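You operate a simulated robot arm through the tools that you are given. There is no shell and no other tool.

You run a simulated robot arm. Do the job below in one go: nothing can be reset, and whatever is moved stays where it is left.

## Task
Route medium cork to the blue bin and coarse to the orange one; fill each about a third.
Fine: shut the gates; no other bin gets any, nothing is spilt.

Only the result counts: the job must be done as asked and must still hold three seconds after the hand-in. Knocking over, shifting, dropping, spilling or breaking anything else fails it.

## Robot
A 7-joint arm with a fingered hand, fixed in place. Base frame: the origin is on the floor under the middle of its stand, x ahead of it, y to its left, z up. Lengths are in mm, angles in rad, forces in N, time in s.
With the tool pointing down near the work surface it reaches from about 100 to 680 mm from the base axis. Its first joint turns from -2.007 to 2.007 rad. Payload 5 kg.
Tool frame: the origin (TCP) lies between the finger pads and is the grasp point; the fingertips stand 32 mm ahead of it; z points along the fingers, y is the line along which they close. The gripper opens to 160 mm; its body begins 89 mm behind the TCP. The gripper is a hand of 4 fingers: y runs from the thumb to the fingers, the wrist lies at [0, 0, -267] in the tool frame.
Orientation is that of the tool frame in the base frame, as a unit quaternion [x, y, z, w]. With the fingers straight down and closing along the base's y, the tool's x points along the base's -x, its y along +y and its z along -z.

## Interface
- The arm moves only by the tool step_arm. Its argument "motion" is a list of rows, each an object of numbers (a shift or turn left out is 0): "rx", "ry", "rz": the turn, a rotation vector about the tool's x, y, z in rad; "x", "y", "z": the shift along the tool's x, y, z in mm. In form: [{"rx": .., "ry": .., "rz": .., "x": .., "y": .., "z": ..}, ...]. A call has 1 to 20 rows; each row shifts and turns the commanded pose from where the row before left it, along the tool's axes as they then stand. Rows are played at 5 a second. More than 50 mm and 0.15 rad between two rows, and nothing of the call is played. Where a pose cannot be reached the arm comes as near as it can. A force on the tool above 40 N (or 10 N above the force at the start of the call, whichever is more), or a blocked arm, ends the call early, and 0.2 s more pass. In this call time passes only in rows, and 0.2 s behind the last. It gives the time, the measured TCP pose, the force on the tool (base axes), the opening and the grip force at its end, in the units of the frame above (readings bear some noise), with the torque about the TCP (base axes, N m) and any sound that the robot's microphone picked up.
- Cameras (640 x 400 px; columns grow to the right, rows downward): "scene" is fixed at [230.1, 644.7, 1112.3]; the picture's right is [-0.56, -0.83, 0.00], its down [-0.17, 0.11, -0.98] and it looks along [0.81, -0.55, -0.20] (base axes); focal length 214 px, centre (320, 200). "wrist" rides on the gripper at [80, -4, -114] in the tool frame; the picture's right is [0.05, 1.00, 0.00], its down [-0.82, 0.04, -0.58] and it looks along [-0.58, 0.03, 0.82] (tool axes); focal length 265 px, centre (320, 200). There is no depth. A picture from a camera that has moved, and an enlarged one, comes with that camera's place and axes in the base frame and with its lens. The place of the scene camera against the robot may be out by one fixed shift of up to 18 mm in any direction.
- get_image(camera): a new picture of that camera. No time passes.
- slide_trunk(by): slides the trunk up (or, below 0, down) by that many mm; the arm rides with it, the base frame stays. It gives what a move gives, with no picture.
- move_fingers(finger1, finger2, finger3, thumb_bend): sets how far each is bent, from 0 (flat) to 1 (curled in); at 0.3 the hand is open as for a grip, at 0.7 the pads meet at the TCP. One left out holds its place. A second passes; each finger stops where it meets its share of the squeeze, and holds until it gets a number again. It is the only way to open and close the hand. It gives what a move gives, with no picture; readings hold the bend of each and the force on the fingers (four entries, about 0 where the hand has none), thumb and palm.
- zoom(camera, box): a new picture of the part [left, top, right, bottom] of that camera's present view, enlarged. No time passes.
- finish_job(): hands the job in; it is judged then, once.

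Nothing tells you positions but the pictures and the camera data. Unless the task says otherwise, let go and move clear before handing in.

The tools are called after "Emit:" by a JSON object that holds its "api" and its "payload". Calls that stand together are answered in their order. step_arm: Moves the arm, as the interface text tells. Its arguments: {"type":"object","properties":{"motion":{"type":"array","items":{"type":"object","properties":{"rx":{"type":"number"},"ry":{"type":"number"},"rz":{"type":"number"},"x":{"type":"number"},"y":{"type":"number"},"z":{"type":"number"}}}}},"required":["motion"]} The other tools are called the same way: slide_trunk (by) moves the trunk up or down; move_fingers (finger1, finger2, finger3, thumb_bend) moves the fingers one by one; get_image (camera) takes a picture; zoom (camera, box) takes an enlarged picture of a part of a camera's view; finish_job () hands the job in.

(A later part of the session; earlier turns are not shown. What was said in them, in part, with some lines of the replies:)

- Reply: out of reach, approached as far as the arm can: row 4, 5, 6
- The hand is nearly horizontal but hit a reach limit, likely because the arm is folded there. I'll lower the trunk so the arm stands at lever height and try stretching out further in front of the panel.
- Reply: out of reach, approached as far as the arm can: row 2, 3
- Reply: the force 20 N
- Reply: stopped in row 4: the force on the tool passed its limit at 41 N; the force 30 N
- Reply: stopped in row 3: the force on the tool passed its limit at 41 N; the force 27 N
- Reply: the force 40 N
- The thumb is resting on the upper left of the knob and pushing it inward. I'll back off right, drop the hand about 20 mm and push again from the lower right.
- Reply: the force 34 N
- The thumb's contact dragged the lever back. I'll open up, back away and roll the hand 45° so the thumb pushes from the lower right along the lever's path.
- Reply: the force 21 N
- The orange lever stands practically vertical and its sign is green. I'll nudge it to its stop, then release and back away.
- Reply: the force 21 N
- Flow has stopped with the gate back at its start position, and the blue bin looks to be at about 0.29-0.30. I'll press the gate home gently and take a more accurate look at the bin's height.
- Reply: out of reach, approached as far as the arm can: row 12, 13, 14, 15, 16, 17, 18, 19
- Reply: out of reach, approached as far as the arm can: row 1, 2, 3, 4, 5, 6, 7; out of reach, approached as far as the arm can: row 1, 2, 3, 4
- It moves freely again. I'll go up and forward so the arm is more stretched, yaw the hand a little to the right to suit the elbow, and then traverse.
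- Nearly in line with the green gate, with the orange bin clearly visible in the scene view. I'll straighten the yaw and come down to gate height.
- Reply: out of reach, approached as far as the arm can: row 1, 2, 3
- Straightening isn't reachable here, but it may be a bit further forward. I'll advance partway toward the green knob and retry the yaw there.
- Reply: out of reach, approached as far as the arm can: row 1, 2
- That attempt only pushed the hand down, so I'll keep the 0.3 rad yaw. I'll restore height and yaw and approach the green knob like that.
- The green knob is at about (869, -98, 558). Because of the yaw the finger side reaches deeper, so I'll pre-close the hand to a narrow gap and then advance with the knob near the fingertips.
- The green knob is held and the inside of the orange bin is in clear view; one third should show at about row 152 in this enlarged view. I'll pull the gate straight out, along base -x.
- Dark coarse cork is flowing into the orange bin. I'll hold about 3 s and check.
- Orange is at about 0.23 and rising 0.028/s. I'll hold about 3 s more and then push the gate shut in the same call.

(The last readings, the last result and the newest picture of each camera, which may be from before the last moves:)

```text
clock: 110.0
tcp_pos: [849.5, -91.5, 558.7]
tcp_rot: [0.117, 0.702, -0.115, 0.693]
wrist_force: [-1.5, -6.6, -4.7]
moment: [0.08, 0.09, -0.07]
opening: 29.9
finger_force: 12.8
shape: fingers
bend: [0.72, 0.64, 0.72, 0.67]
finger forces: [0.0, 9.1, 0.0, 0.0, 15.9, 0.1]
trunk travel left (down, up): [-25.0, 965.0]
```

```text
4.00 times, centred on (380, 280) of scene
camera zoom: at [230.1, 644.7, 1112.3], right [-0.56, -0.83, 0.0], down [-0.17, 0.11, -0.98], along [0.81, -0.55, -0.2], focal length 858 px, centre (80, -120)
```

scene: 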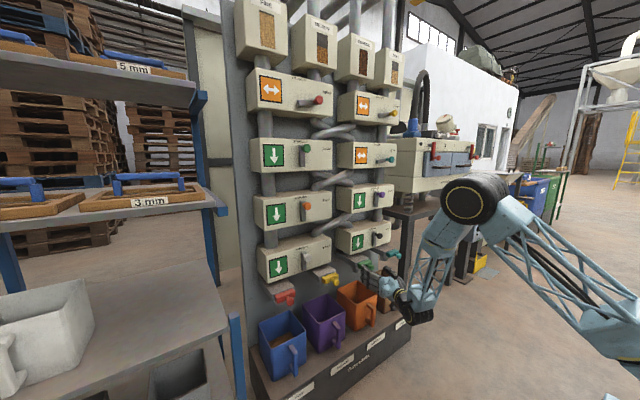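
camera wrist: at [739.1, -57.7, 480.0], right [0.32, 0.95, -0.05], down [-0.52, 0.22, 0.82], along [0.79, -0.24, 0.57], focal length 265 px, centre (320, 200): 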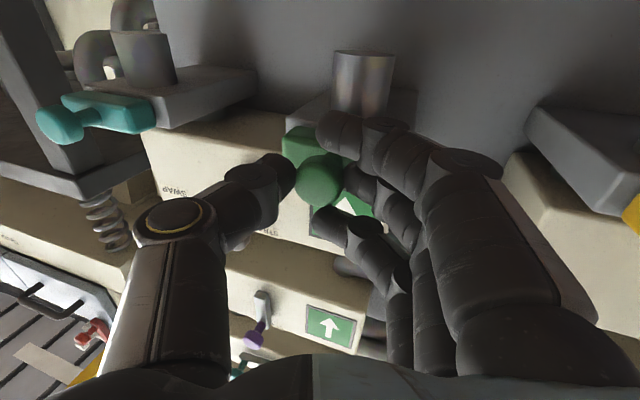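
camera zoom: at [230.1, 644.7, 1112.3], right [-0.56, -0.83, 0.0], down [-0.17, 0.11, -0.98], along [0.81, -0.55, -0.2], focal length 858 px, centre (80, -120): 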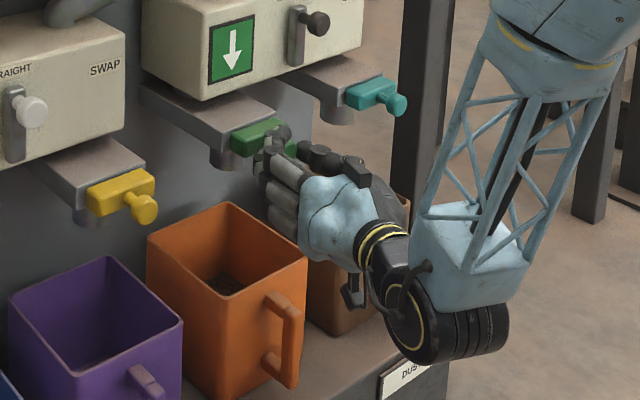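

Flow has stopped and the orange bin is at about 0.30. One short extra pull, as with blue, will bring it nearer a third.

Emit:
{"api": "step_arm", "payload": {"motion": [{"z": -6, "y": -2.0}, {"z": -6, "y": -2.0}, {"z": -5.8, "y": -1.9}, {"z": 0}, {"z": 0}, {"z": 0}, {"z": 0}, {"z": 5.9, "y": 1.9}, {"z": 6.2, "y": 2.1}, {"z": 6.3, "y": 2.1}]}}

Emit:
{"api": "zoom", "payload": {"camera": "scene", "box": [340, 275, 400, 315]}}

Emit:
{"api": "get_image", "payload": {"camera": "wrist"}}

```text
clock: 112.2
tcp_pos: [849.4, -91.8, 558.9]
tcp_rot: [0.117, 0.702, -0.114, 0.693]
wrist_force: [-2.6, -7.0, -3.9]
moment: [0.07, 0.08, -0.04]
opening: 29.5
finger_force: 13.0
shape: fingers
bend: [0.72, 0.64, 0.72, 0.67]
finger forces: [0.0, 9.2, 0.0, 0.0, 16.1, 0.1]
trunk travel left (down, up): [-25.0, 965.0]
```

```text
10.00 times, centred on (370, 295) of scene
camera zoom: at [230.1, 644.7, 1112.3], right [-0.56, -0.83, 0.0], down [-0.17, 0.11, -0.98], along [0.81, -0.55, -0.2], focal length 2145 px, centre (-180, -750)
```

zoom: 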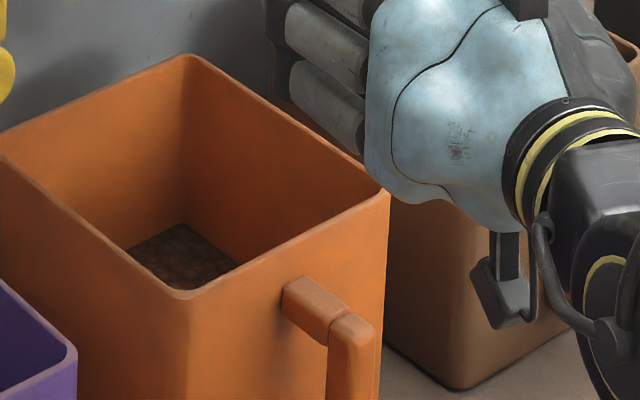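

```text
taken
camera wrist: at [739.2, -58.0, 480.0], right [0.32, 0.95, -0.05], down [-0.52, 0.22, 0.82], along [0.79, -0.24, 0.56], focal length 265 px, centre (320, 200)
```

wrist: 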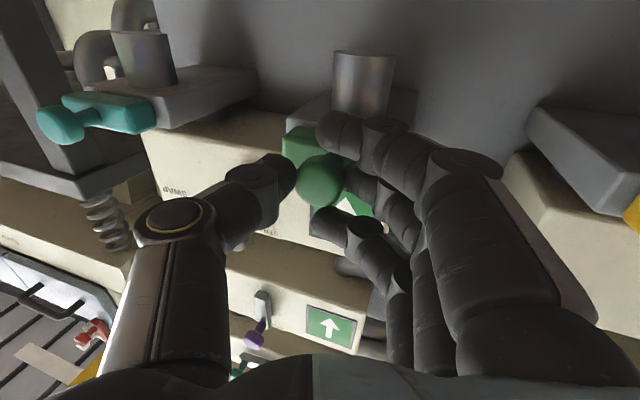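

Orange is now at about 0.32. I'll press the gate home, release and back away in a straight line.

Emit:
{"api": "step_arm", "payload": {"motion": [{"z": 1.5, "y": 0.5}]}}

Emit:
{"api": "move_fingers", "payload": {"finger1": 0.57, "finger2": 0.57, "finger3": 0.57, "thumb_bend": 0.55}}

Emit:
{"api": "get_image", "payload": {"camera": "wrist"}}

```text
clock: 112.6
tcp_pos: [850.9, -92.8, 557.8]
tcp_rot: [0.117, 0.702, -0.115, 0.693]
wrist_force: [-10.9, -5.4, -3.3]
moment: [0.06, 0.05, -0.12]
opening: 29.5
finger_force: 13.1
shape: fingers
bend: [0.72, 0.65, 0.72, 0.67]
finger forces: [0.0, 9.9, 0.0, 0.0, 17.0, 0.0]
trunk travel left (down, up): [-25.0, 965.0]
```

```text
clock: 113.6
tcp_pos: [851.2, -91.4, 558.1]
tcp_rot: [0.118, 0.702, -0.116, 0.693]
wrist_force: [-4.8, 0.9, 1.1]
moment: [0.01, -0.07, 0.11]
opening: 69.3
finger_force: 1.7
shape: fingers
bend: [0.56, 0.58, 0.56, 0.55]
finger forces: [0.0, 4.2, 0.0, 0.0, 0.0, 0.1]
trunk travel left (down, up): [-25.0, 965.0]
```

```text
taken
camera wrist: at [740.6, -57.9, 480.1], right [0.32, 0.95, -0.05], down [-0.52, 0.22, 0.82], along [0.79, -0.24, 0.57], focal length 265 px, centre (320, 200)
```

wrist: 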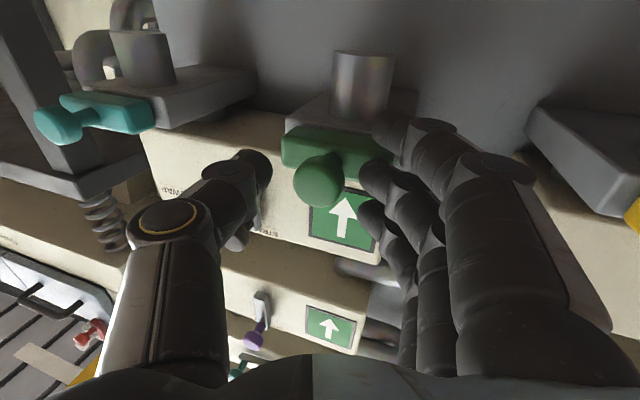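

Emit:
{"api": "step_arm", "payload": {"motion": [{"z": -7, "y": -2.3}, {"z": -9.5, "y": -3.2}, {"z": -9.5, "y": -3.2}, {"z": -14}, {"z": -14}]}}

Emit:
{"api": "get_image", "payload": {"camera": "wrist"}}

Emit:
{"api": "get_image", "payload": {"camera": "scene"}}

Emit:
{"api": "zoom", "payload": {"camera": "scene", "box": [250, 240, 410, 340]}}

```text
clock: 114.8
tcp_pos: [796.2, -84.1, 559.0]
tcp_rot: [0.116, 0.702, -0.114, 0.693]
wrist_force: [0.4, -0.4, -0.1]
moment: [0.01, 0.0, 0.0]
opening: 69.0
finger_force: 0.0
shape: fingers
bend: [0.56, 0.56, 0.56, 0.55]
finger forces: [0.0, 0.0, 0.0, 0.1, 0.0, 0.0]
trunk travel left (down, up): [-25.0, 965.0]
```

```text
taken
camera wrist: at [686.6, -48.7, 481.1], right [0.32, 0.95, -0.05], down [-0.52, 0.22, 0.82], along [0.79, -0.24, 0.57], focal length 265 px, centre (320, 200)
```

wrist: 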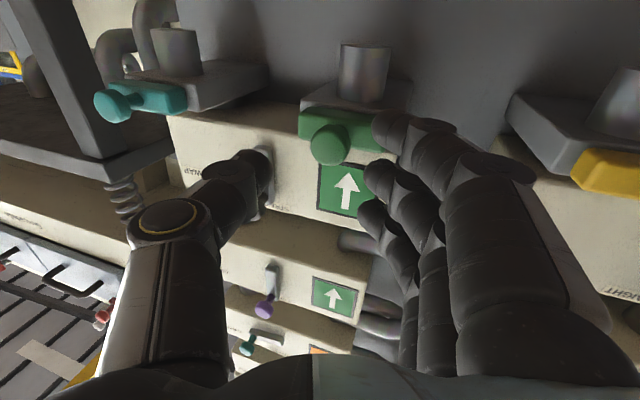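

```text
taken
```

scene: 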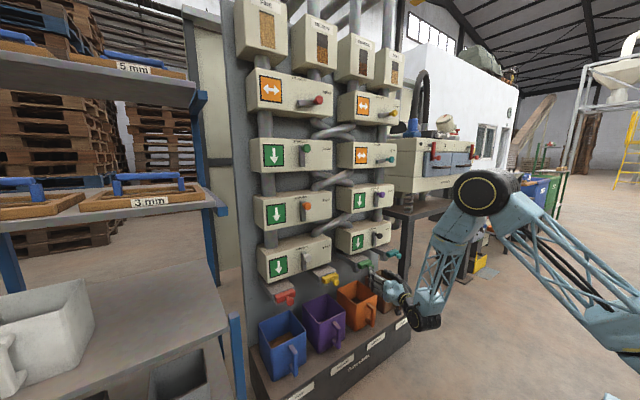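

```text
4.00 times, centred on (330, 290) of scene
camera zoom: at [230.1, 644.7, 1112.3], right [-0.56, -0.83, 0.0], down [-0.17, 0.11, -0.98], along [0.81, -0.55, -0.2], focal length 858 px, centre (280, -160)
```

zoom: 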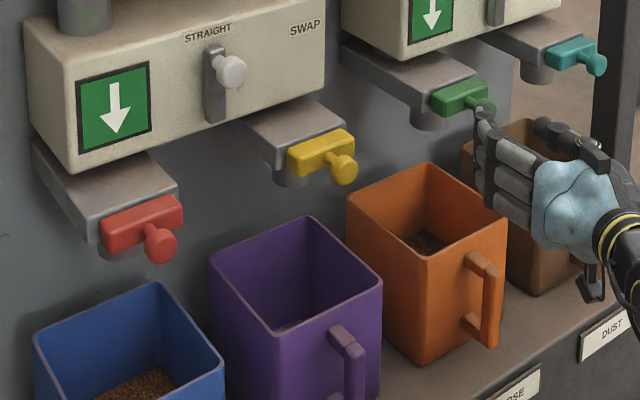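

Both gates look fully shut, as in the first pictures, and nothing is spilt. I'll move the hand up and clear and take a last unobstructed look at both bins.

Emit:
{"api": "step_arm", "payload": {"motion": [{"x": -15}, {"x": -15}, {"x": -15}, {"x": -15}, {"x": -15}, {"x": -15}]}}

Emit:
{"api": "zoom", "payload": {"camera": "scene", "box": [240, 300, 336, 360]}}

Emit:
{"api": "zoom", "payload": {"camera": "scene", "box": [290, 270, 410, 345]}}

Emit:
{"api": "zoom", "payload": {"camera": "scene", "box": [230, 0, 430, 125]}}

Emit:
{"api": "get_image", "payload": {"camera": "scene"}}

```text
clock: 116.2
tcp_pos: [798.7, -83.9, 649.5]
tcp_rot: [0.118, 0.702, -0.116, 0.692]
wrist_force: [-0.1, 0.2, -1.8]
moment: [-0.04, -0.08, -0.03]
opening: 69.2
finger_force: 0.0
shape: fingers
bend: [0.56, 0.56, 0.56, 0.55]
finger forces: [0.0, 0.0, 0.1, 0.0, 0.0, 0.0]
trunk travel left (down, up): [-25.0, 965.0]
```

```text
6.67 times, centred on (288, 330) of scene
camera zoom: at [230.1, 644.7, 1112.3], right [-0.56, -0.83, 0.0], down [-0.17, 0.11, -0.98], along [0.81, -0.55, -0.2], focal length 1430 px, centre (533, -667)
```

zoom: 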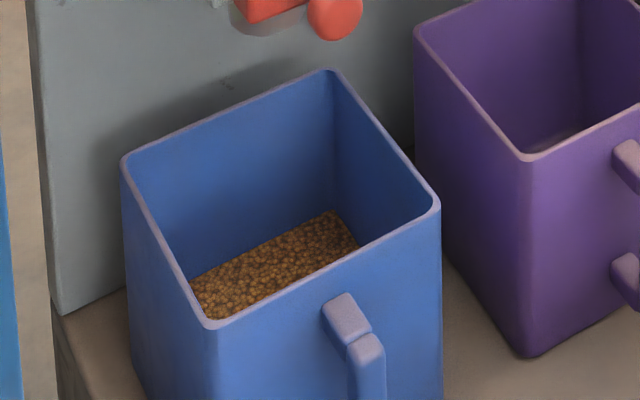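

```text
5.33 times, centred on (350, 308) of scene
camera zoom: at [230.1, 644.7, 1112.3], right [-0.56, -0.83, 0.0], down [-0.17, 0.11, -0.98], along [0.81, -0.55, -0.2], focal length 1144 px, centre (160, -373)
```

zoom: 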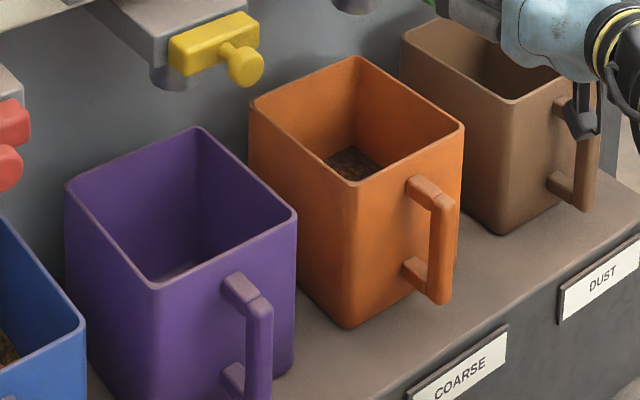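

```text
3.20 times, centred on (330, 62) of scene
camera zoom: at [230.1, 644.7, 1112.3], right [-0.56, -0.83, 0.0], down [-0.17, 0.11, -0.98], along [0.81, -0.55, -0.2], focal length 686 px, centre (288, 640)
```

zoom: 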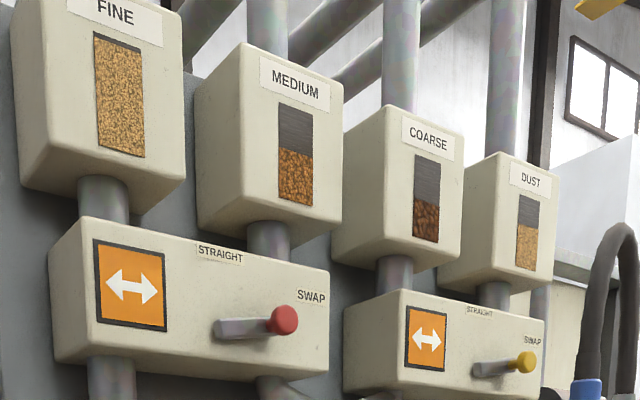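

```text
taken
```

scene: 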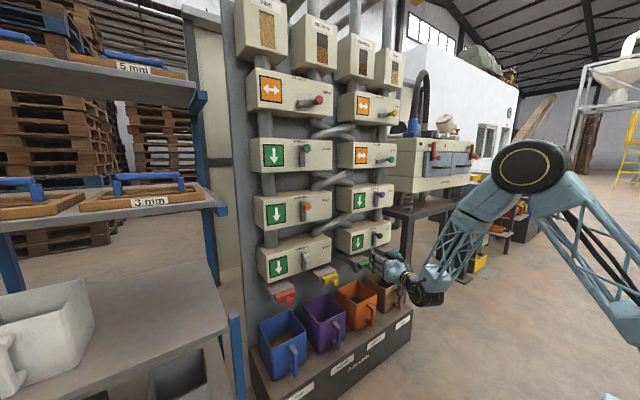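

The hoppers confirm that only medium and coarse went down, and both bins read about 0.30-0.32. To check the scale I'll look at the visible floor of the empty purple bin.

Emit:
{"api": "zoom", "payload": {"camera": "scene", "box": [298, 290, 352, 330]}}

Emit:
{"api": "zoom", "payload": {"camera": "scene", "box": [252, 305, 314, 350]}}

```text
10.00 times, centred on (325, 310) of scene
camera zoom: at [230.1, 644.7, 1112.3], right [-0.56, -0.83, 0.0], down [-0.17, 0.11, -0.98], along [0.81, -0.55, -0.2], focal length 2145 px, centre (270, -900)
```

zoom: 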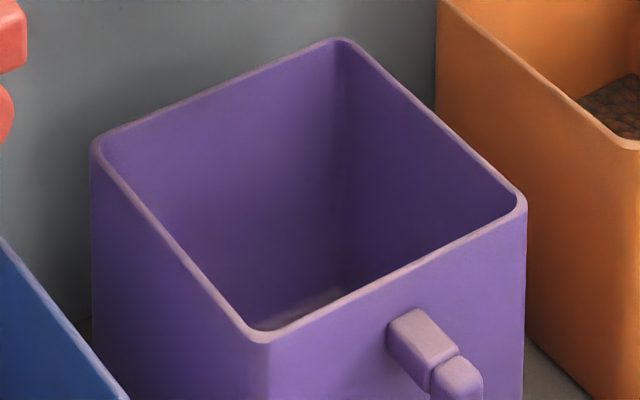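

```text
8.89 times, centred on (283, 328) of scene
camera zoom: at [230.1, 644.7, 1112.3], right [-0.56, -0.83, 0.0], down [-0.17, 0.11, -0.98], along [0.81, -0.55, -0.2], focal length 1906 px, centre (649, -933)
```

zoom: 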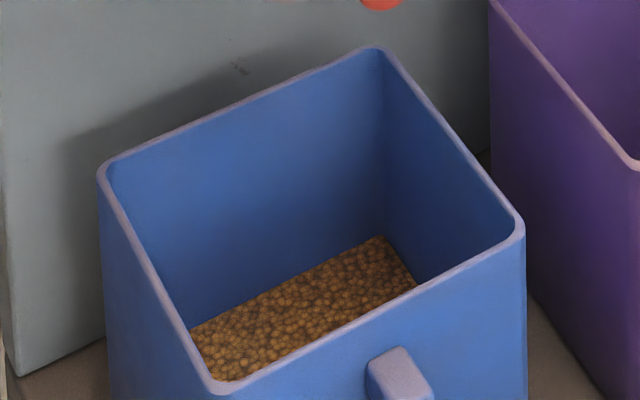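

The empty purple bin shows its floor higher than I assumed, so my scale was off: blue is really nearer 0.25 and orange nearer 0.27. I'll measure the floor line more precisely before topping up.

Emit:
{"api": "zoom", "payload": {"camera": "scene", "box": [320, 314, 340, 326]}}

Emit:
{"api": "zoom", "payload": {"camera": "scene", "box": [320, 290, 340, 302]}}

Emit:
{"api": "zoom", "payload": {"camera": "scene", "box": [348, 290, 368, 302]}}

Emit:
{"api": "zoom", "payload": {"camera": "scene", "box": [348, 276, 368, 288]}}

Emit:
{"api": "zoom", "payload": {"camera": "scene", "box": [284, 326, 304, 338]}}

Emit:
{"api": "zoom", "payload": {"camera": "scene", "box": [280, 306, 300, 318]}}

```text
16.00 times, centred on (330, 320) of scene
camera zoom: at [230.1, 644.7, 1112.3], right [-0.56, -0.83, 0.0], down [-0.17, 0.11, -0.98], along [0.81, -0.55, -0.2], focal length 3432 px, centre (160, -1720)
```

zoom: 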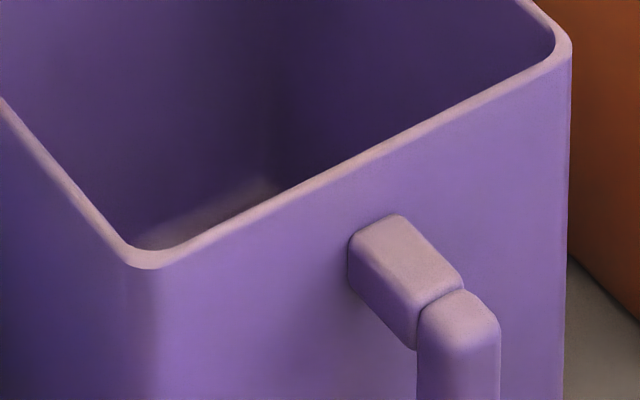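

```text
16.00 times, centred on (330, 296) of scene
camera zoom: at [230.1, 644.7, 1112.3], right [-0.56, -0.83, 0.0], down [-0.17, 0.11, -0.98], along [0.81, -0.55, -0.2], focal length 3432 px, centre (160, -1336)
```

zoom: 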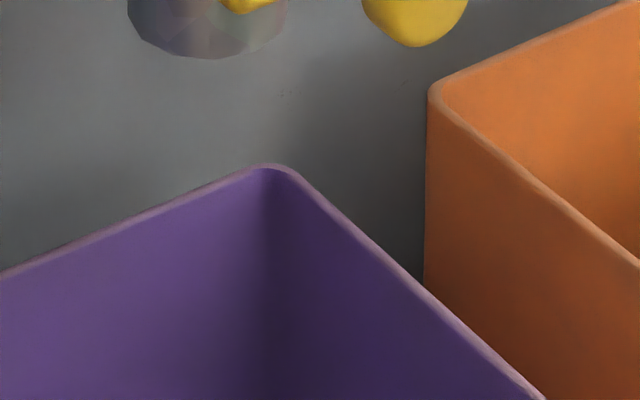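

```text
16.00 times, centred on (358, 296) of scene
camera zoom: at [230.1, 644.7, 1112.3], right [-0.56, -0.83, 0.0], down [-0.17, 0.11, -0.98], along [0.81, -0.55, -0.2], focal length 3432 px, centre (-288, -1336)
```

zoom: 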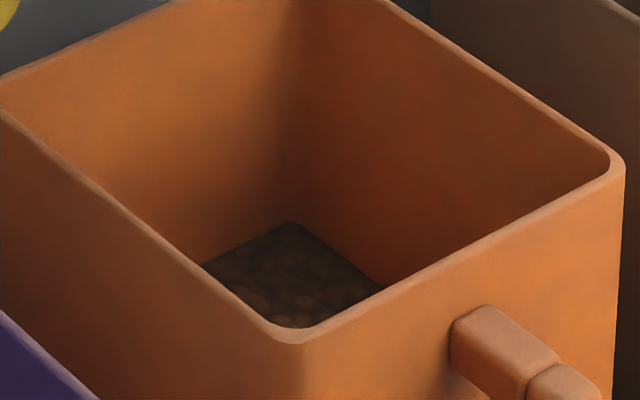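

```text
16.00 times, centred on (358, 282) of scene
camera zoom: at [230.1, 644.7, 1112.3], right [-0.56, -0.83, 0.0], down [-0.17, 0.11, -0.98], along [0.81, -0.55, -0.2], focal length 3432 px, centre (-288, -1112)
```

zoom: 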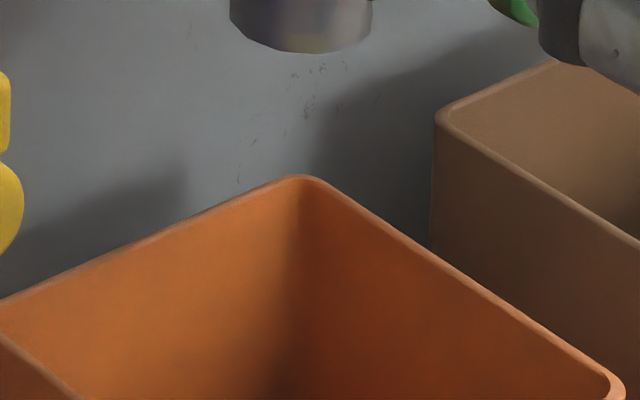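

```text
16.00 times, centred on (294, 332) of scene
camera zoom: at [230.1, 644.7, 1112.3], right [-0.56, -0.83, 0.0], down [-0.17, 0.11, -0.98], along [0.81, -0.55, -0.2], focal length 3432 px, centre (736, -1912)
```

zoom: 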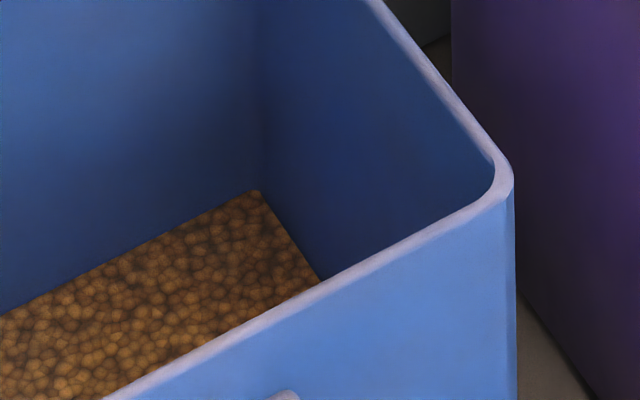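

```text
16.00 times, centred on (290, 312) of scene
camera zoom: at [230.1, 644.7, 1112.3], right [-0.56, -0.83, 0.0], down [-0.17, 0.11, -0.98], along [0.81, -0.55, -0.2], focal length 3432 px, centre (800, -1592)
```

zoom: 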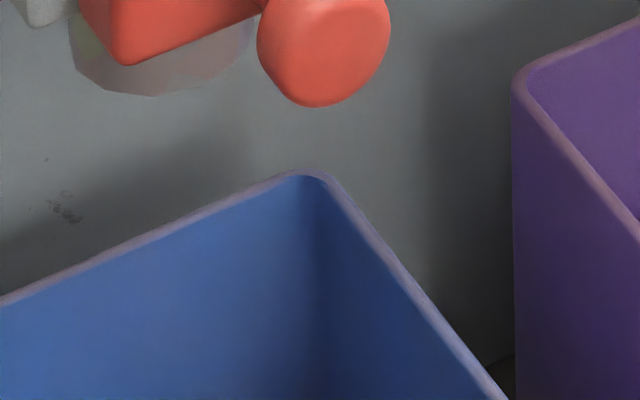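

Measured carefully, blue is about 0.22-0.26 and orange about 0.26-0.30, filling at about 0.02 per second. Both need a little more, so I'll return to the green gate first along the same path.

Emit:
{"api": "step_arm", "payload": {"motion": [{"x": 15}, {"x": 15}, {"x": 15}, {"x": 15}, {"x": 15}, {"x": 15}, {"z": 14}, {"z": 10}]}}

Emit:
{"api": "get_image", "payload": {"camera": "wrist"}}

```text
clock: 118.0
tcp_pos: [820.3, -89.0, 558.0]
tcp_rot: [0.118, 0.702, -0.116, 0.692]
wrist_force: [-0.7, 0.7, 0.1]
moment: [0.02, 0.02, 0.01]
opening: 69.2
finger_force: 0.1
shape: fingers
bend: [0.56, 0.56, 0.56, 0.55]
finger forces: [0.1, 0.0, 0.0, 0.0, 0.1, 0.1]
trunk travel left (down, up): [-25.0, 965.0]
```

```text
taken
camera wrist: at [710.0, -55.7, 480.1], right [0.32, 0.95, -0.05], down [-0.52, 0.22, 0.82], along [0.79, -0.24, 0.56], focal length 265 px, centre (320, 200)
```

wrist: 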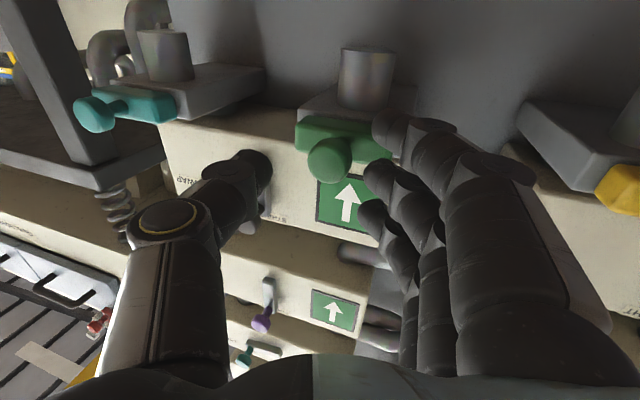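

Emit:
{"api": "step_arm", "payload": {"motion": [{"y": 4, "z": 7}, {"y": 3, "z": 7}, {"z": 7}, {"z": 5}]}}

Emit:
{"api": "move_fingers", "payload": {"finger1": 0.66, "finger2": 0.66, "finger3": 0.66, "thumb_bend": 0.66}}

Emit:
{"api": "get_image", "payload": {"camera": "wrist"}}

```text
clock: 119.0
tcp_pos: [847.5, -93.3, 559.1]
tcp_rot: [0.118, 0.702, -0.116, 0.693]
wrist_force: [0.0, -0.2, 0.8]
moment: [-0.03, 0.0, 0.04]
opening: 69.0
finger_force: 0.0
shape: fingers
bend: [0.56, 0.56, 0.56, 0.55]
finger forces: [0.0, 0.0, 0.0, 0.0, 0.0, 0.0]
trunk travel left (down, up): [-25.0, 965.0]
```

```text
clock: 120.0
tcp_pos: [848.1, -91.8, 557.2]
tcp_rot: [0.116, 0.702, -0.114, 0.693]
wrist_force: [-0.4, -1.0, 0.6]
moment: [0.0, 0.01, 0.02]
opening: 38.9
finger_force: 5.0
shape: fingers
bend: [0.66, 0.62, 0.66, 0.64]
finger forces: [0.0, 4.0, 0.0, 0.0, 5.0, 0.1]
trunk travel left (down, up): [-25.0, 965.0]
```

```text
taken
camera wrist: at [736.4, -58.2, 480.1], right [0.32, 0.95, -0.05], down [-0.52, 0.22, 0.82], along [0.79, -0.24, 0.56], focal length 265 px, centre (320, 200)
```

wrist: 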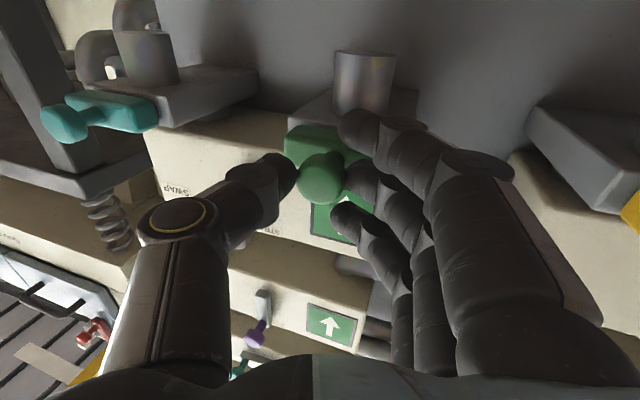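

Emit:
{"api": "move_fingers", "payload": {"finger1": 0.72, "finger2": 0.74, "finger3": 0.72, "thumb_bend": 0.72}}

Emit:
{"api": "step_arm", "payload": {"motion": [{"z": -6, "y": -2.0}, {"z": -6, "y": -2.0}, {"z": -5.8, "y": -1.9}, {"z": 0}, {"z": 0}, {"z": 0}, {"z": 0}, {"z": 0}, {"z": 0}, {"z": 0}, {"z": 0}, {"z": 0}, {"z": 0}, {"z": 5.9, "y": 1.9}, {"z": 6.2, "y": 2.1}, {"z": 6.3, "y": 2.1}, {"z": 0.8, "y": 0.3}]}}

Emit:
{"api": "zoom", "payload": {"camera": "scene", "box": [348, 290, 368, 302]}}

Emit:
{"api": "get_image", "payload": {"camera": "wrist"}}

Emit:
{"api": "zoom", "payload": {"camera": "scene", "box": [300, 230, 460, 330]}}

```text
clock: 121.0
tcp_pos: [846.4, -93.5, 558.0]
tcp_rot: [0.117, 0.702, -0.115, 0.693]
wrist_force: [-0.1, -8.7, -0.9]
moment: [0.0, 0.0, -0.07]
opening: 28.8
finger_force: 11.3
shape: fingers
bend: [0.72, 0.64, 0.72, 0.66]
finger forces: [0.1, 7.4, 0.0, 0.0, 14.9, 0.0]
trunk travel left (down, up): [-25.0, 965.0]
```

```text
clock: 124.6
tcp_pos: [848.3, -93.0, 558.7]
tcp_rot: [0.117, 0.702, -0.115, 0.693]
wrist_force: [-3.7, -6.4, -1.5]
moment: [0.07, 0.01, -0.09]
opening: 29.0
finger_force: 12.0
shape: fingers
bend: [0.72, 0.64, 0.72, 0.67]
finger forces: [0.0, 8.7, 0.0, 0.0, 15.5, 0.1]
trunk travel left (down, up): [-25.0, 965.0]
```

```text
16.00 times, centred on (358, 296) of scene
camera zoom: at [230.1, 644.7, 1112.3], right [-0.56, -0.83, 0.0], down [-0.17, 0.11, -0.98], along [0.81, -0.55, -0.2], focal length 3432 px, centre (-288, -1336)
```

zoom: 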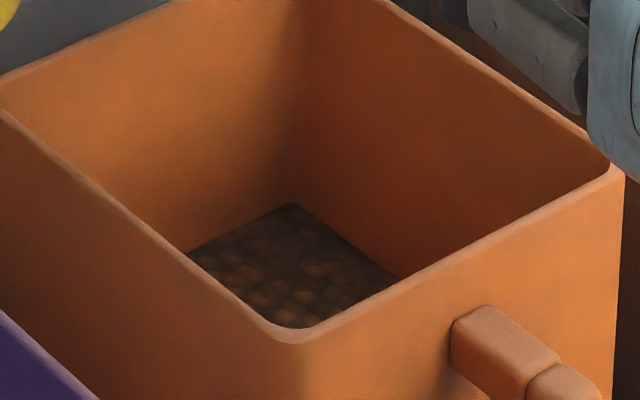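

```text
taken
camera wrist: at [737.8, -58.2, 479.9], right [0.32, 0.95, -0.05], down [-0.52, 0.22, 0.82], along [0.79, -0.24, 0.57], focal length 265 px, centre (320, 200)
```

wrist: 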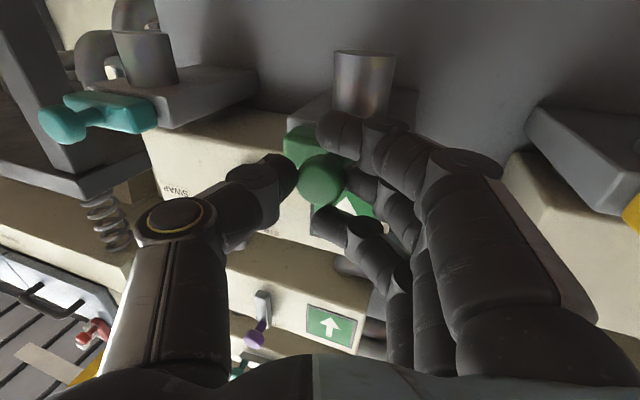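

```text
4.00 times, centred on (380, 280) of scene
camera zoom: at [230.1, 644.7, 1112.3], right [-0.56, -0.83, 0.0], down [-0.17, 0.11, -0.98], along [0.81, -0.55, -0.2], focal length 858 px, centre (80, -120)
```

zoom: 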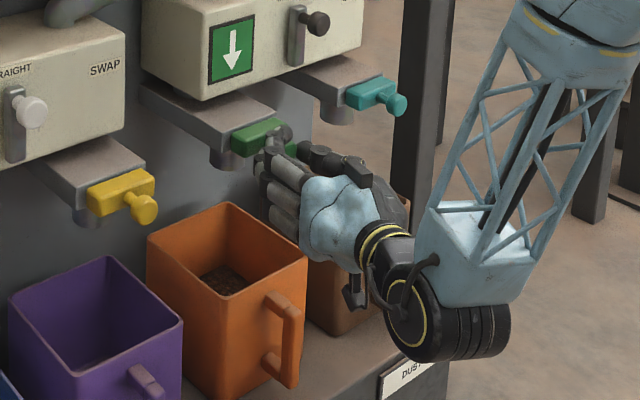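

Orange now reads 0.31-0.35 on either scale, which is about a third. I'll press the gate home, release it and back away.

Emit:
{"api": "step_arm", "payload": {"motion": [{"z": 1.5, "y": 0.5}]}}

Emit:
{"api": "move_fingers", "payload": {"finger1": 0.58, "finger2": 0.58, "finger3": 0.58, "thumb_bend": 0.55}}

Emit:
{"api": "step_arm", "payload": {"motion": [{"z": -7, "y": -2.3}, {"z": -9.5, "y": -3.2}, {"z": -9.5, "y": -3.2}, {"z": -14}, {"z": -14}, {"x": -15}, {"x": -15}, {"x": -15}, {"x": -15}, {"x": -15}]}}

Emit:
{"api": "get_image", "payload": {"camera": "wrist"}}

Emit:
{"api": "zoom", "payload": {"camera": "scene", "box": [250, 240, 410, 340]}}

```text
clock: 125.0
tcp_pos: [849.9, -91.8, 559.0]
tcp_rot: [0.117, 0.703, -0.115, 0.692]
wrist_force: [-11.1, -5.0, -0.7]
moment: [0.01, -0.01, -0.14]
opening: 29.2
finger_force: 13.6
shape: fingers
bend: [0.72, 0.64, 0.72, 0.67]
finger forces: [0.0, 9.9, 0.1, 0.1, 17.5, 0.1]
trunk travel left (down, up): [-25.0, 965.0]
```

```text
clock: 126.0
tcp_pos: [849.7, -92.4, 558.4]
tcp_rot: [0.118, 0.702, -0.116, 0.693]
wrist_force: [-0.1, -0.6, -0.2]
moment: [0.01, 0.01, 0.0]
opening: 67.1
finger_force: 0.0
shape: fingers
bend: [0.57, 0.57, 0.57, 0.55]
finger forces: [0.1, 0.1, 0.1, 0.0, 0.0, 0.1]
trunk travel left (down, up): [-25.0, 965.0]
```

```text
clock: 128.2
tcp_pos: [796.6, -84.5, 633.8]
tcp_rot: [0.117, 0.702, -0.115, 0.693]
wrist_force: [0.1, 0.0, 1.3]
moment: [0.03, -0.04, 0.03]
opening: 67.2
finger_force: 0.1
shape: fingers
bend: [0.57, 0.57, 0.57, 0.55]
finger forces: [0.0, 0.0, 0.0, 0.0, 0.1, 0.0]
trunk travel left (down, up): [-25.0, 965.0]
```

```text
taken
camera wrist: at [686.5, -49.3, 556.0], right [0.32, 0.95, -0.05], down [-0.52, 0.22, 0.82], along [0.79, -0.24, 0.56], focal length 265 px, centre (320, 200)
```

wrist: 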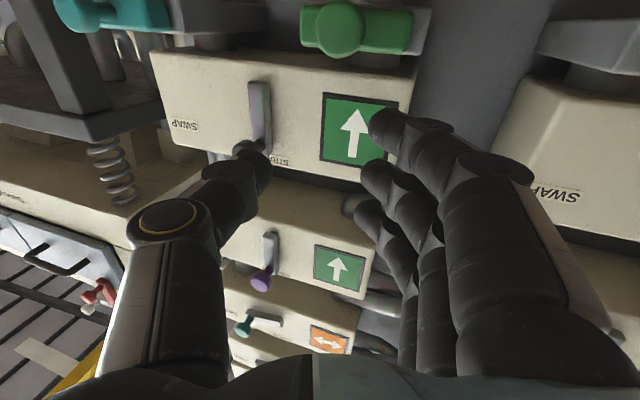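

```text
4.00 times, centred on (330, 290) of scene
camera zoom: at [230.1, 644.7, 1112.3], right [-0.56, -0.83, 0.0], down [-0.17, 0.11, -0.98], along [0.81, -0.55, -0.2], focal length 858 px, centre (280, -160)
```

zoom: 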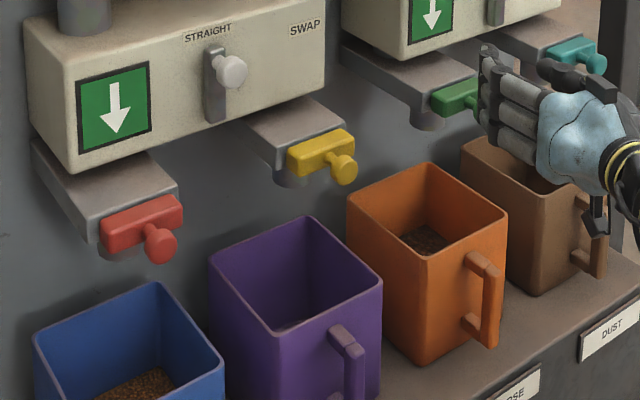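

Green gate is shut and the orange bin is done. Now back left the same way: forward slightly, traverse at z≈635, then unyaw for the red gate.

Emit:
{"api": "step_arm", "payload": {"motion": [{"z": 12}, {"z": 13}, {"y": 14.2, "z": -4.9}, {"y": 14.2, "z": -4.9}, {"y": 14.2, "z": -4.9}, {"y": 14.2, "z": -4.9}, {"y": 14.2, "z": -4.9}, {"y": 14.2, "z": -4.9}, {"y": 14.2, "z": -4.9}, {"y": 14.2, "z": -4.9}, {"y": 14.2, "z": -4.9}, {"y": 14.2, "z": -4.9}, {"y": 14.2, "z": -4.9}, {"y": 14.2, "z": -4.9}, {"y": 14.2, "z": -4.9}, {"y": 14.2, "z": -4.9}, {"y": 14.2, "z": -4.9}]}}

Emit:
{"api": "get_image", "payload": {"camera": "scene"}}

```text
clock: 131.8
tcp_pos: [819.7, 134.3, 633.3]
tcp_rot: [0.117, 0.703, -0.115, 0.692]
wrist_force: [0.3, -0.8, -0.3]
moment: [-0.01, -0.02, 0.03]
opening: 67.7
finger_force: 0.0
shape: fingers
bend: [0.57, 0.57, 0.57, 0.55]
finger forces: [0.0, 0.0, 0.0, 0.0, 0.1, 0.0]
trunk travel left (down, up): [-25.0, 965.0]
```

```text
taken
```

scene: 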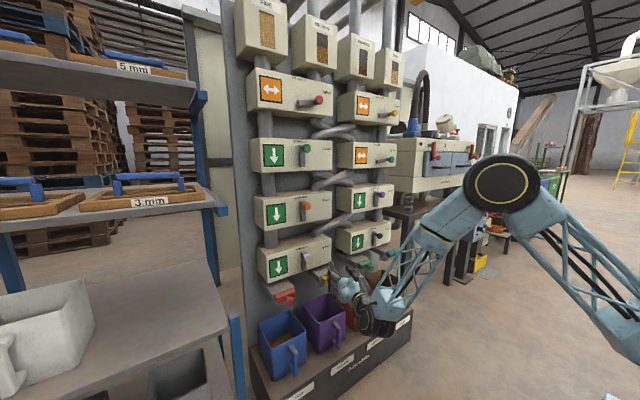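

Emit:
{"api": "step_arm", "payload": {"motion": [{"rx": -0.066, "z": -8, "y": 5}, {"rx": -0.066, "z": -8, "y": 5}, {"rx": -0.066, "z": -8, "y": 5}, {"rx": -0.066, "z": -8, "y": 5}, {"rx": -0.066, "z": -8, "y": 5}, {"y": 20}, {"y": 20}, {"y": 20}, {"y": 20}, {"y": 20}, {"y": 20}, {"y": 20}, {"y": 20}]}}

Emit:
{"api": "get_image", "payload": {"camera": "scene"}}

Emit:
{"api": "get_image", "payload": {"camera": "wrist"}}

```text
clock: 134.6
tcp_pos: [786.3, 326.6, 638.3]
tcp_rot: [0.002, 0.711, 0.002, 0.703]
wrist_force: [0.6, -0.2, 1.3]
moment: [0.0, 0.04, 0.0]
opening: 67.3
finger_force: 0.1
shape: fingers
bend: [0.57, 0.57, 0.57, 0.55]
finger forces: [0.0, 0.1, 0.0, 0.0, 0.0, 0.0]
trunk travel left (down, up): [-25.0, 965.0]
```

```text
taken
```

scene: 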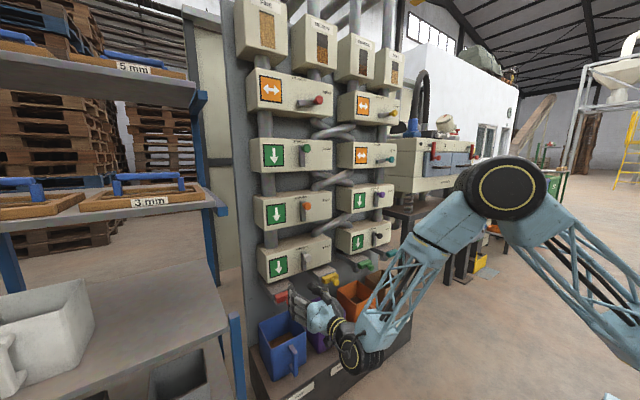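

```text
taken
camera wrist: at [670.4, 323.9, 558.7], right [0.0, 1.0, -0.05], down [-0.57, 0.04, 0.82], along [0.82, 0.03, 0.57], focal length 265 px, centre (320, 200)
```

wrist: 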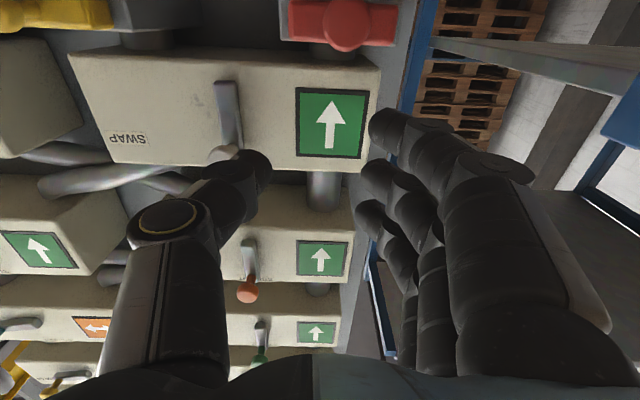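

Emit:
{"api": "step_arm", "payload": {"motion": [{"x": 16, "y": 3}, {"x": 16, "y": 3}, {"x": 16, "y": 3}, {"x": 16, "y": 2}, {"x": 16, "y": 2}, {"z": 12}, {"z": 12}, {"z": 12}]}}

Emit:
{"api": "get_image", "payload": {"camera": "wrist"}}

```text
clock: 136.4
tcp_pos: [821.5, 339.9, 555.9]
tcp_rot: [0.003, 0.712, 0.001, 0.702]
wrist_force: [0.2, 0.0, 0.4]
moment: [0.03, 0.01, -0.02]
opening: 67.5
finger_force: 0.1
shape: fingers
bend: [0.57, 0.57, 0.57, 0.55]
finger forces: [0.0, 0.1, 0.0, 0.0, 0.1, 0.0]
trunk travel left (down, up): [-25.0, 965.0]
```

```text
taken
camera wrist: at [705.8, 337.2, 477.5], right [0.0, 1.0, -0.05], down [-0.57, 0.04, 0.82], along [0.82, 0.03, 0.57], focal length 265 px, centre (320, 200)
```

wrist: 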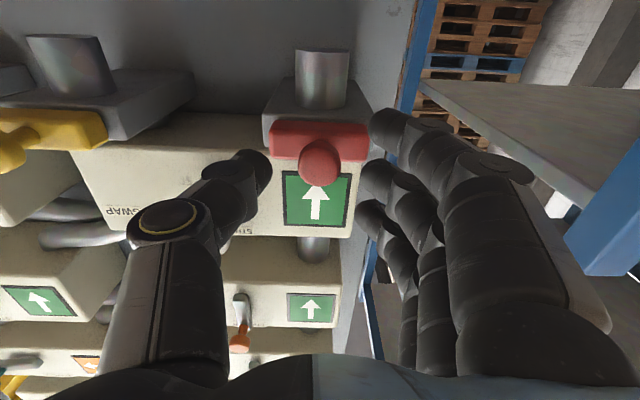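

Emit:
{"api": "step_arm", "payload": {"motion": [{"z": 11, "x": -1}, {"z": 11, "x": -1}, {"z": 9}]}}

Emit:
{"api": "move_fingers", "payload": {"finger1": 0.66, "finger2": 0.66, "finger3": 0.66, "thumb_bend": 0.66}}

Emit:
{"api": "get_image", "payload": {"camera": "wrist"}}

```text
clock: 137.2
tcp_pos: [852.1, 340.5, 557.3]
tcp_rot: [0.002, 0.712, 0.001, 0.702]
wrist_force: [1.1, -0.2, -0.6]
moment: [-0.01, 0.01, 0.01]
opening: 67.5
finger_force: 0.0
shape: fingers
bend: [0.57, 0.57, 0.57, 0.55]
finger forces: [0.0, 0.0, 0.0, 0.1, 0.1, 0.0]
trunk travel left (down, up): [-25.0, 965.0]
```

```text
clock: 138.2
tcp_pos: [850.9, 339.4, 556.9]
tcp_rot: [0.001, 0.712, 0.002, 0.703]
wrist_force: [0.5, 0.0, 0.1]
moment: [0.01, 0.0, -0.01]
opening: 37.8
finger_force: 3.6
shape: fingers
bend: [0.66, 0.63, 0.66, 0.65]
finger forces: [0.0, 3.0, 0.0, 0.0, 4.0, 0.0]
trunk travel left (down, up): [-25.0, 965.0]
```

```text
taken
camera wrist: at [736.3, 336.7, 479.2], right [0.0, 1.0, -0.05], down [-0.57, 0.04, 0.82], along [0.82, 0.03, 0.57], focal length 265 px, centre (320, 200)
```

wrist: 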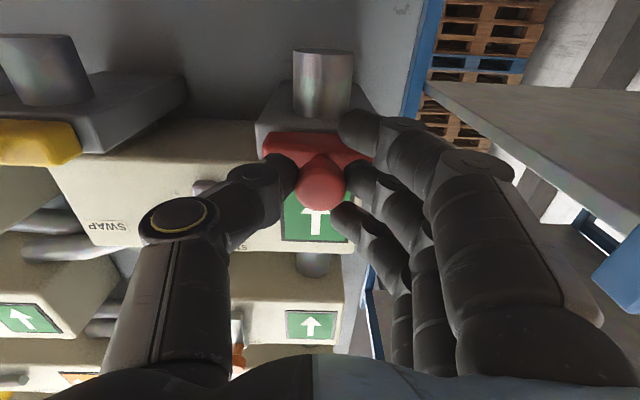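

Emit:
{"api": "move_fingers", "payload": {"finger1": 0.72, "finger2": 0.74, "finger3": 0.72, "thumb_bend": 0.72}}

Emit:
{"api": "step_arm", "payload": {"motion": [{"z": -6.5}, {"z": -6.5}, {"z": -6}, {"z": 0}, {"z": 0}, {"z": 0}, {"z": 0}, {"z": 0}, {"z": 0}, {"z": 0}, {"z": 0}, {"z": 0}, {"z": 0}, {"z": 0}]}}

Emit:
{"api": "zoom", "payload": {"camera": "scene", "box": [250, 305, 314, 355]}}

```text
clock: 139.2
tcp_pos: [852.2, 339.0, 557.5]
tcp_rot: [0.002, 0.712, 0.002, 0.702]
wrist_force: [0.8, -6.0, -0.5]
moment: [-0.02, 0.03, -0.06]
opening: 27.9
finger_force: 11.3
shape: fingers
bend: [0.72, 0.64, 0.72, 0.67]
finger forces: [0.0, 7.7, 0.0, 0.0, 14.1, 0.0]
trunk travel left (down, up): [-25.0, 965.0]
```

```text
clock: 142.2
tcp_pos: [834.8, 339.2, 557.2]
tcp_rot: [0.002, 0.711, 0.002, 0.703]
wrist_force: [-1.7, -7.1, -7.3]
moment: [0.31, 1.04, -0.21]
opening: 27.9
finger_force: 11.0
shape: fingers
bend: [0.72, 0.65, 0.72, 0.67]
finger forces: [0.0, 8.7, 0.0, 0.0, 14.4, 0.1]
trunk travel left (down, up): [-25.0, 965.0]
```

```text
8.00 times, centred on (282, 330) of scene
camera zoom: at [230.1, 644.7, 1112.3], right [-0.56, -0.83, 0.0], down [-0.17, 0.11, -0.98], along [0.81, -0.55, -0.2], focal length 1716 px, centre (624, -840)
```

zoom: 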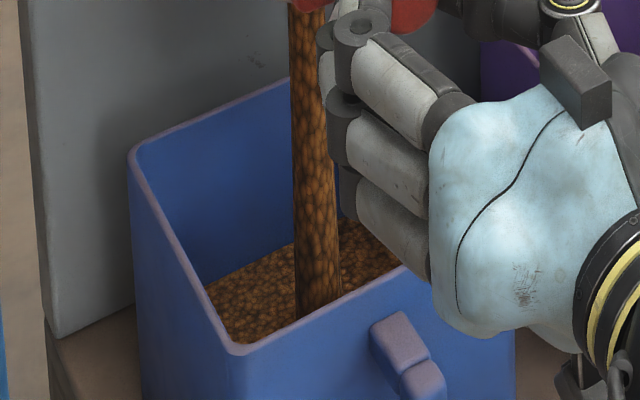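

Blue is at about 0.29-0.32 now. I'll hold about 1.2 s more and push it shut.

Emit:
{"api": "step_arm", "payload": {"motion": [{"z": 0}, {"z": 0}, {"z": 0}, {"z": 0}, {"z": 0}, {"z": 0}, {"z": 6}, {"z": 6.5}, {"z": 6.5}, {"z": 1}]}}

Emit:
{"api": "zoom", "payload": {"camera": "scene", "box": [250, 305, 314, 355]}}

Emit:
{"api": "get_image", "payload": {"camera": "wrist"}}

```text
clock: 144.4
tcp_pos: [854.8, 339.7, 557.3]
tcp_rot: [0.002, 0.711, 0.001, 0.703]
wrist_force: [-1.1, -3.3, -2.1]
moment: [0.02, 0.03, -0.06]
opening: 27.9
finger_force: 11.3
shape: fingers
bend: [0.72, 0.65, 0.72, 0.67]
finger forces: [0.1, 9.2, 0.0, 0.0, 13.6, 0.0]
trunk travel left (down, up): [-25.0, 965.0]
```

```text
8.00 times, centred on (282, 330) of scene
camera zoom: at [230.1, 644.7, 1112.3], right [-0.56, -0.83, 0.0], down [-0.17, 0.11, -0.98], along [0.81, -0.55, -0.2], focal length 1716 px, centre (624, -840)
```

zoom: 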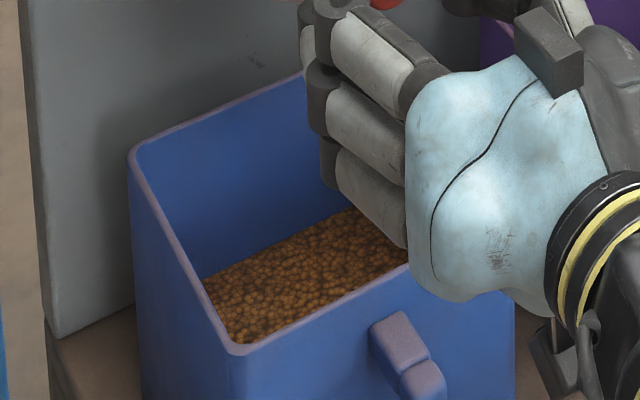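

```text
taken
camera wrist: at [737.7, 336.6, 479.1], right [0.0, 1.0, -0.05], down [-0.57, 0.04, 0.82], along [0.82, 0.03, 0.57], focal length 265 px, centre (320, 200)
```

wrist: 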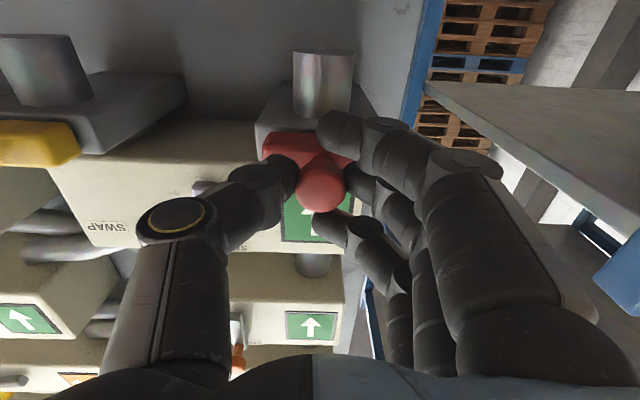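

Blue now reads 0.33-0.36, about a third, and the flow has stopped. I'll press the gate home, release and back off.

Emit:
{"api": "step_arm", "payload": {"motion": [{"z": 1.5}]}}

Emit:
{"api": "move_fingers", "payload": {"finger1": 0.5, "finger2": 0.5, "finger3": 0.5, "thumb_bend": 0.5}}

Emit:
{"api": "step_arm", "payload": {"motion": [{"z": -8}, {"z": -12}, {"z": -15}, {"z": -18}, {"z": -15}, {"x": -15}, {"x": -15}, {"x": -15}, {"x": -15}, {"x": -15, "y": -10}, {"x": -15, "y": -15}, {"x": -15, "y": -15}, {"x": -10, "y": -15}]}}

Emit:
{"api": "get_image", "payload": {"camera": "scene"}}

Emit:
{"api": "get_image", "payload": {"camera": "wrist"}}

Emit:
{"api": "zoom", "payload": {"camera": "scene", "box": [250, 240, 410, 340]}}

```text
clock: 144.8
tcp_pos: [853.6, 339.9, 557.6]
tcp_rot: [0.002, 0.712, 0.002, 0.703]
wrist_force: [-7.1, -5.9, -1.6]
moment: [0.02, 0.0, -0.11]
opening: 27.8
finger_force: 12.0
shape: fingers
bend: [0.72, 0.65, 0.72, 0.68]
finger forces: [0.0, 9.4, 0.0, 0.0, 15.0, 0.0]
trunk travel left (down, up): [-25.0, 965.0]
```

```text
clock: 145.8
tcp_pos: [853.7, 340.2, 557.4]
tcp_rot: [0.002, 0.712, 0.002, 0.702]
wrist_force: [0.5, 0.2, -0.2]
moment: [-0.03, -0.02, 0.02]
opening: 90.2
finger_force: 0.1
shape: fingers
bend: [0.5, 0.5, 0.5, 0.5]
finger forces: [0.0, 0.0, 0.0, 0.0, 0.0, 0.0]
trunk travel left (down, up): [-25.0, 965.0]
```

```text
clock: 148.6
tcp_pos: [788.1, 283.8, 672.9]
tcp_rot: [0.002, 0.712, 0.001, 0.703]
wrist_force: [0.1, 0.7, 0.3]
moment: [0.0, -0.03, -0.02]
opening: 90.7
finger_force: 0.1
shape: fingers
bend: [0.5, 0.5, 0.5, 0.5]
finger forces: [0.1, 0.0, 0.0, 0.0, 0.0, 0.0]
trunk travel left (down, up): [-25.0, 965.0]
```

```text
taken
```

scene: 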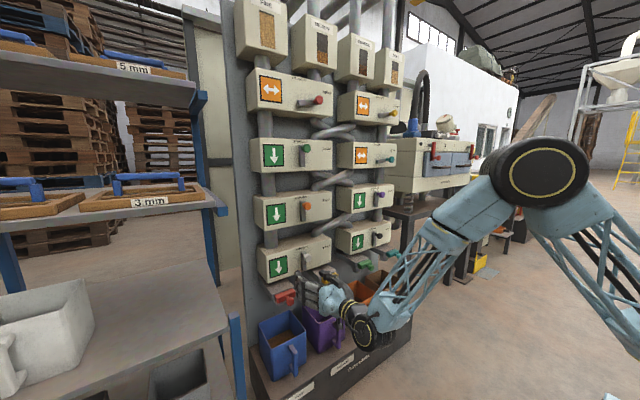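

```text
taken
camera wrist: at [672.3, 281.8, 594.1], right [0.0, 1.0, -0.05], down [-0.57, 0.04, 0.82], along [0.82, 0.03, 0.57], focal length 265 px, centre (320, 200)
```

wrist: 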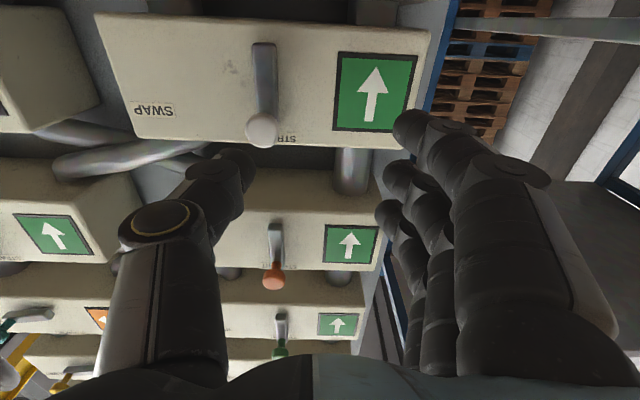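

```text
4.00 times, centred on (330, 290) of scene
camera zoom: at [230.1, 644.7, 1112.3], right [-0.56, -0.83, 0.0], down [-0.17, 0.11, -0.98], along [0.81, -0.55, -0.2], focal length 858 px, centre (280, -160)
```

zoom: 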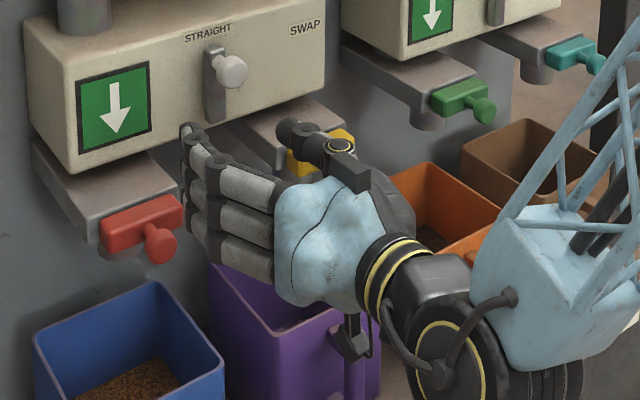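

Both gates are shut, all levers stand as set and no spill is visible. I'll move the hand up and farther out so it's clear of everything, then take a final look.

Emit:
{"api": "step_arm", "payload": {"motion": [{"x": -15, "z": -5, "y": -8}, {"x": -15, "z": -5, "y": -8}, {"x": -15, "z": -5, "y": -8}, {"x": -15, "z": -5, "y": -8}, {"x": -15, "y": -8}, {"x": -15, "y": -8}, {"x": -15}]}}

Emit:
{"api": "zoom", "payload": {"camera": "scene", "box": [240, 260, 420, 400]}}

Emit:
{"api": "zoom", "payload": {"camera": "scene", "box": [230, 60, 430, 280]}}

```text
clock: 150.2
tcp_pos: [769.0, 236.3, 778.6]
tcp_rot: [0.001, 0.712, 0.002, 0.702]
wrist_force: [-0.1, -0.2, -0.5]
moment: [0.0, -0.05, 0.01]
opening: 90.7
finger_force: 0.0
shape: fingers
bend: [0.5, 0.5, 0.5, 0.5]
finger forces: [0.0, 0.0, 0.0, 0.0, 0.0, 0.1]
trunk travel left (down, up): [-25.0, 965.0]
```

```text
2.86 times, centred on (330, 330) of scene
camera zoom: at [230.1, 644.7, 1112.3], right [-0.56, -0.83, 0.0], down [-0.17, 0.11, -0.98], along [0.81, -0.55, -0.2], focal length 613 px, centre (291, -171)
```

zoom: 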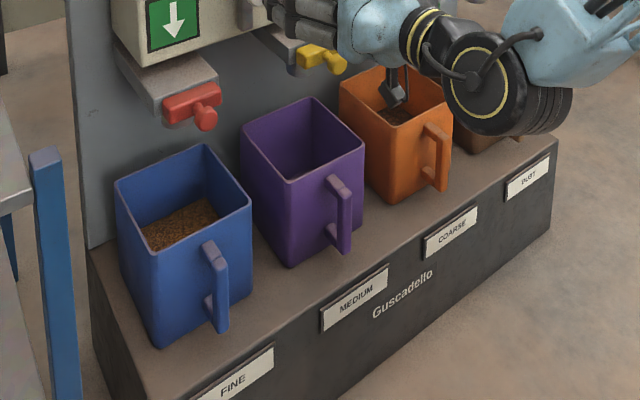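

```text
1.82 times, centred on (330, 170) of scene
camera zoom: at [230.1, 644.7, 1112.3], right [-0.56, -0.83, 0.0], down [-0.17, 0.11, -0.98], along [0.81, -0.55, -0.2], focal length 390 px, centre (302, 254)
```

zoom: 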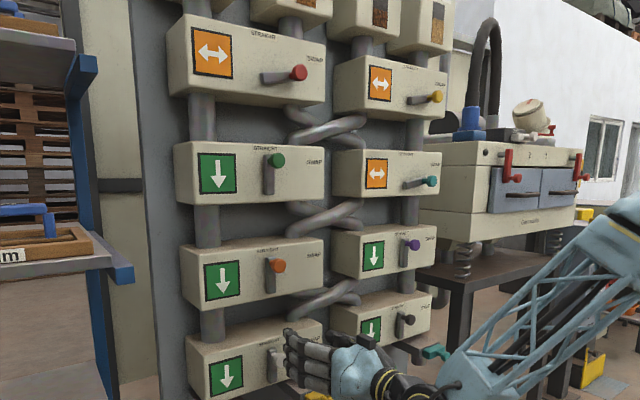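

The blue bin holds medium cork and the orange bin holds coarse, each about a third full. All gates are shut, purple and brown are empty, nothing is spilt and the hand is clear, so I'm handing in the job.

Emit:
{"api": "finish_job", "payload": {}}

```text
The job is handed in.
```

The job is handed in: the blue bin holds medium cork and the orange bin holds coarse, each about a third full.

- **Routing:** I turned the orange and white levers on the left boxes from SWAP to STRAIGHT. The other six levers are as they were.
- **Fill levels:** Read from the scene camera, blue is roughly 0.33–0.36 full and orange roughly 0.31–0.35. The range comes from not knowing the exact floor height inside the bins. I topped each bin up twice after the first fill, the second time because my first scale had put the floor too low.
- **Gates:** I pressed the red and green gates shut and saw no flow after that. The yellow and teal gates were never opened.
- **Other bins and spills:** The purple bin looked empty. The inside of the brown bin was mostly hidden in the pictures, but its gate stayed shut. I saw nothing spilt on the base or the floor. In a picture taken after the first fills, only the medium and coarse hoppers had gone down.

The hand is open and clear of the panel.
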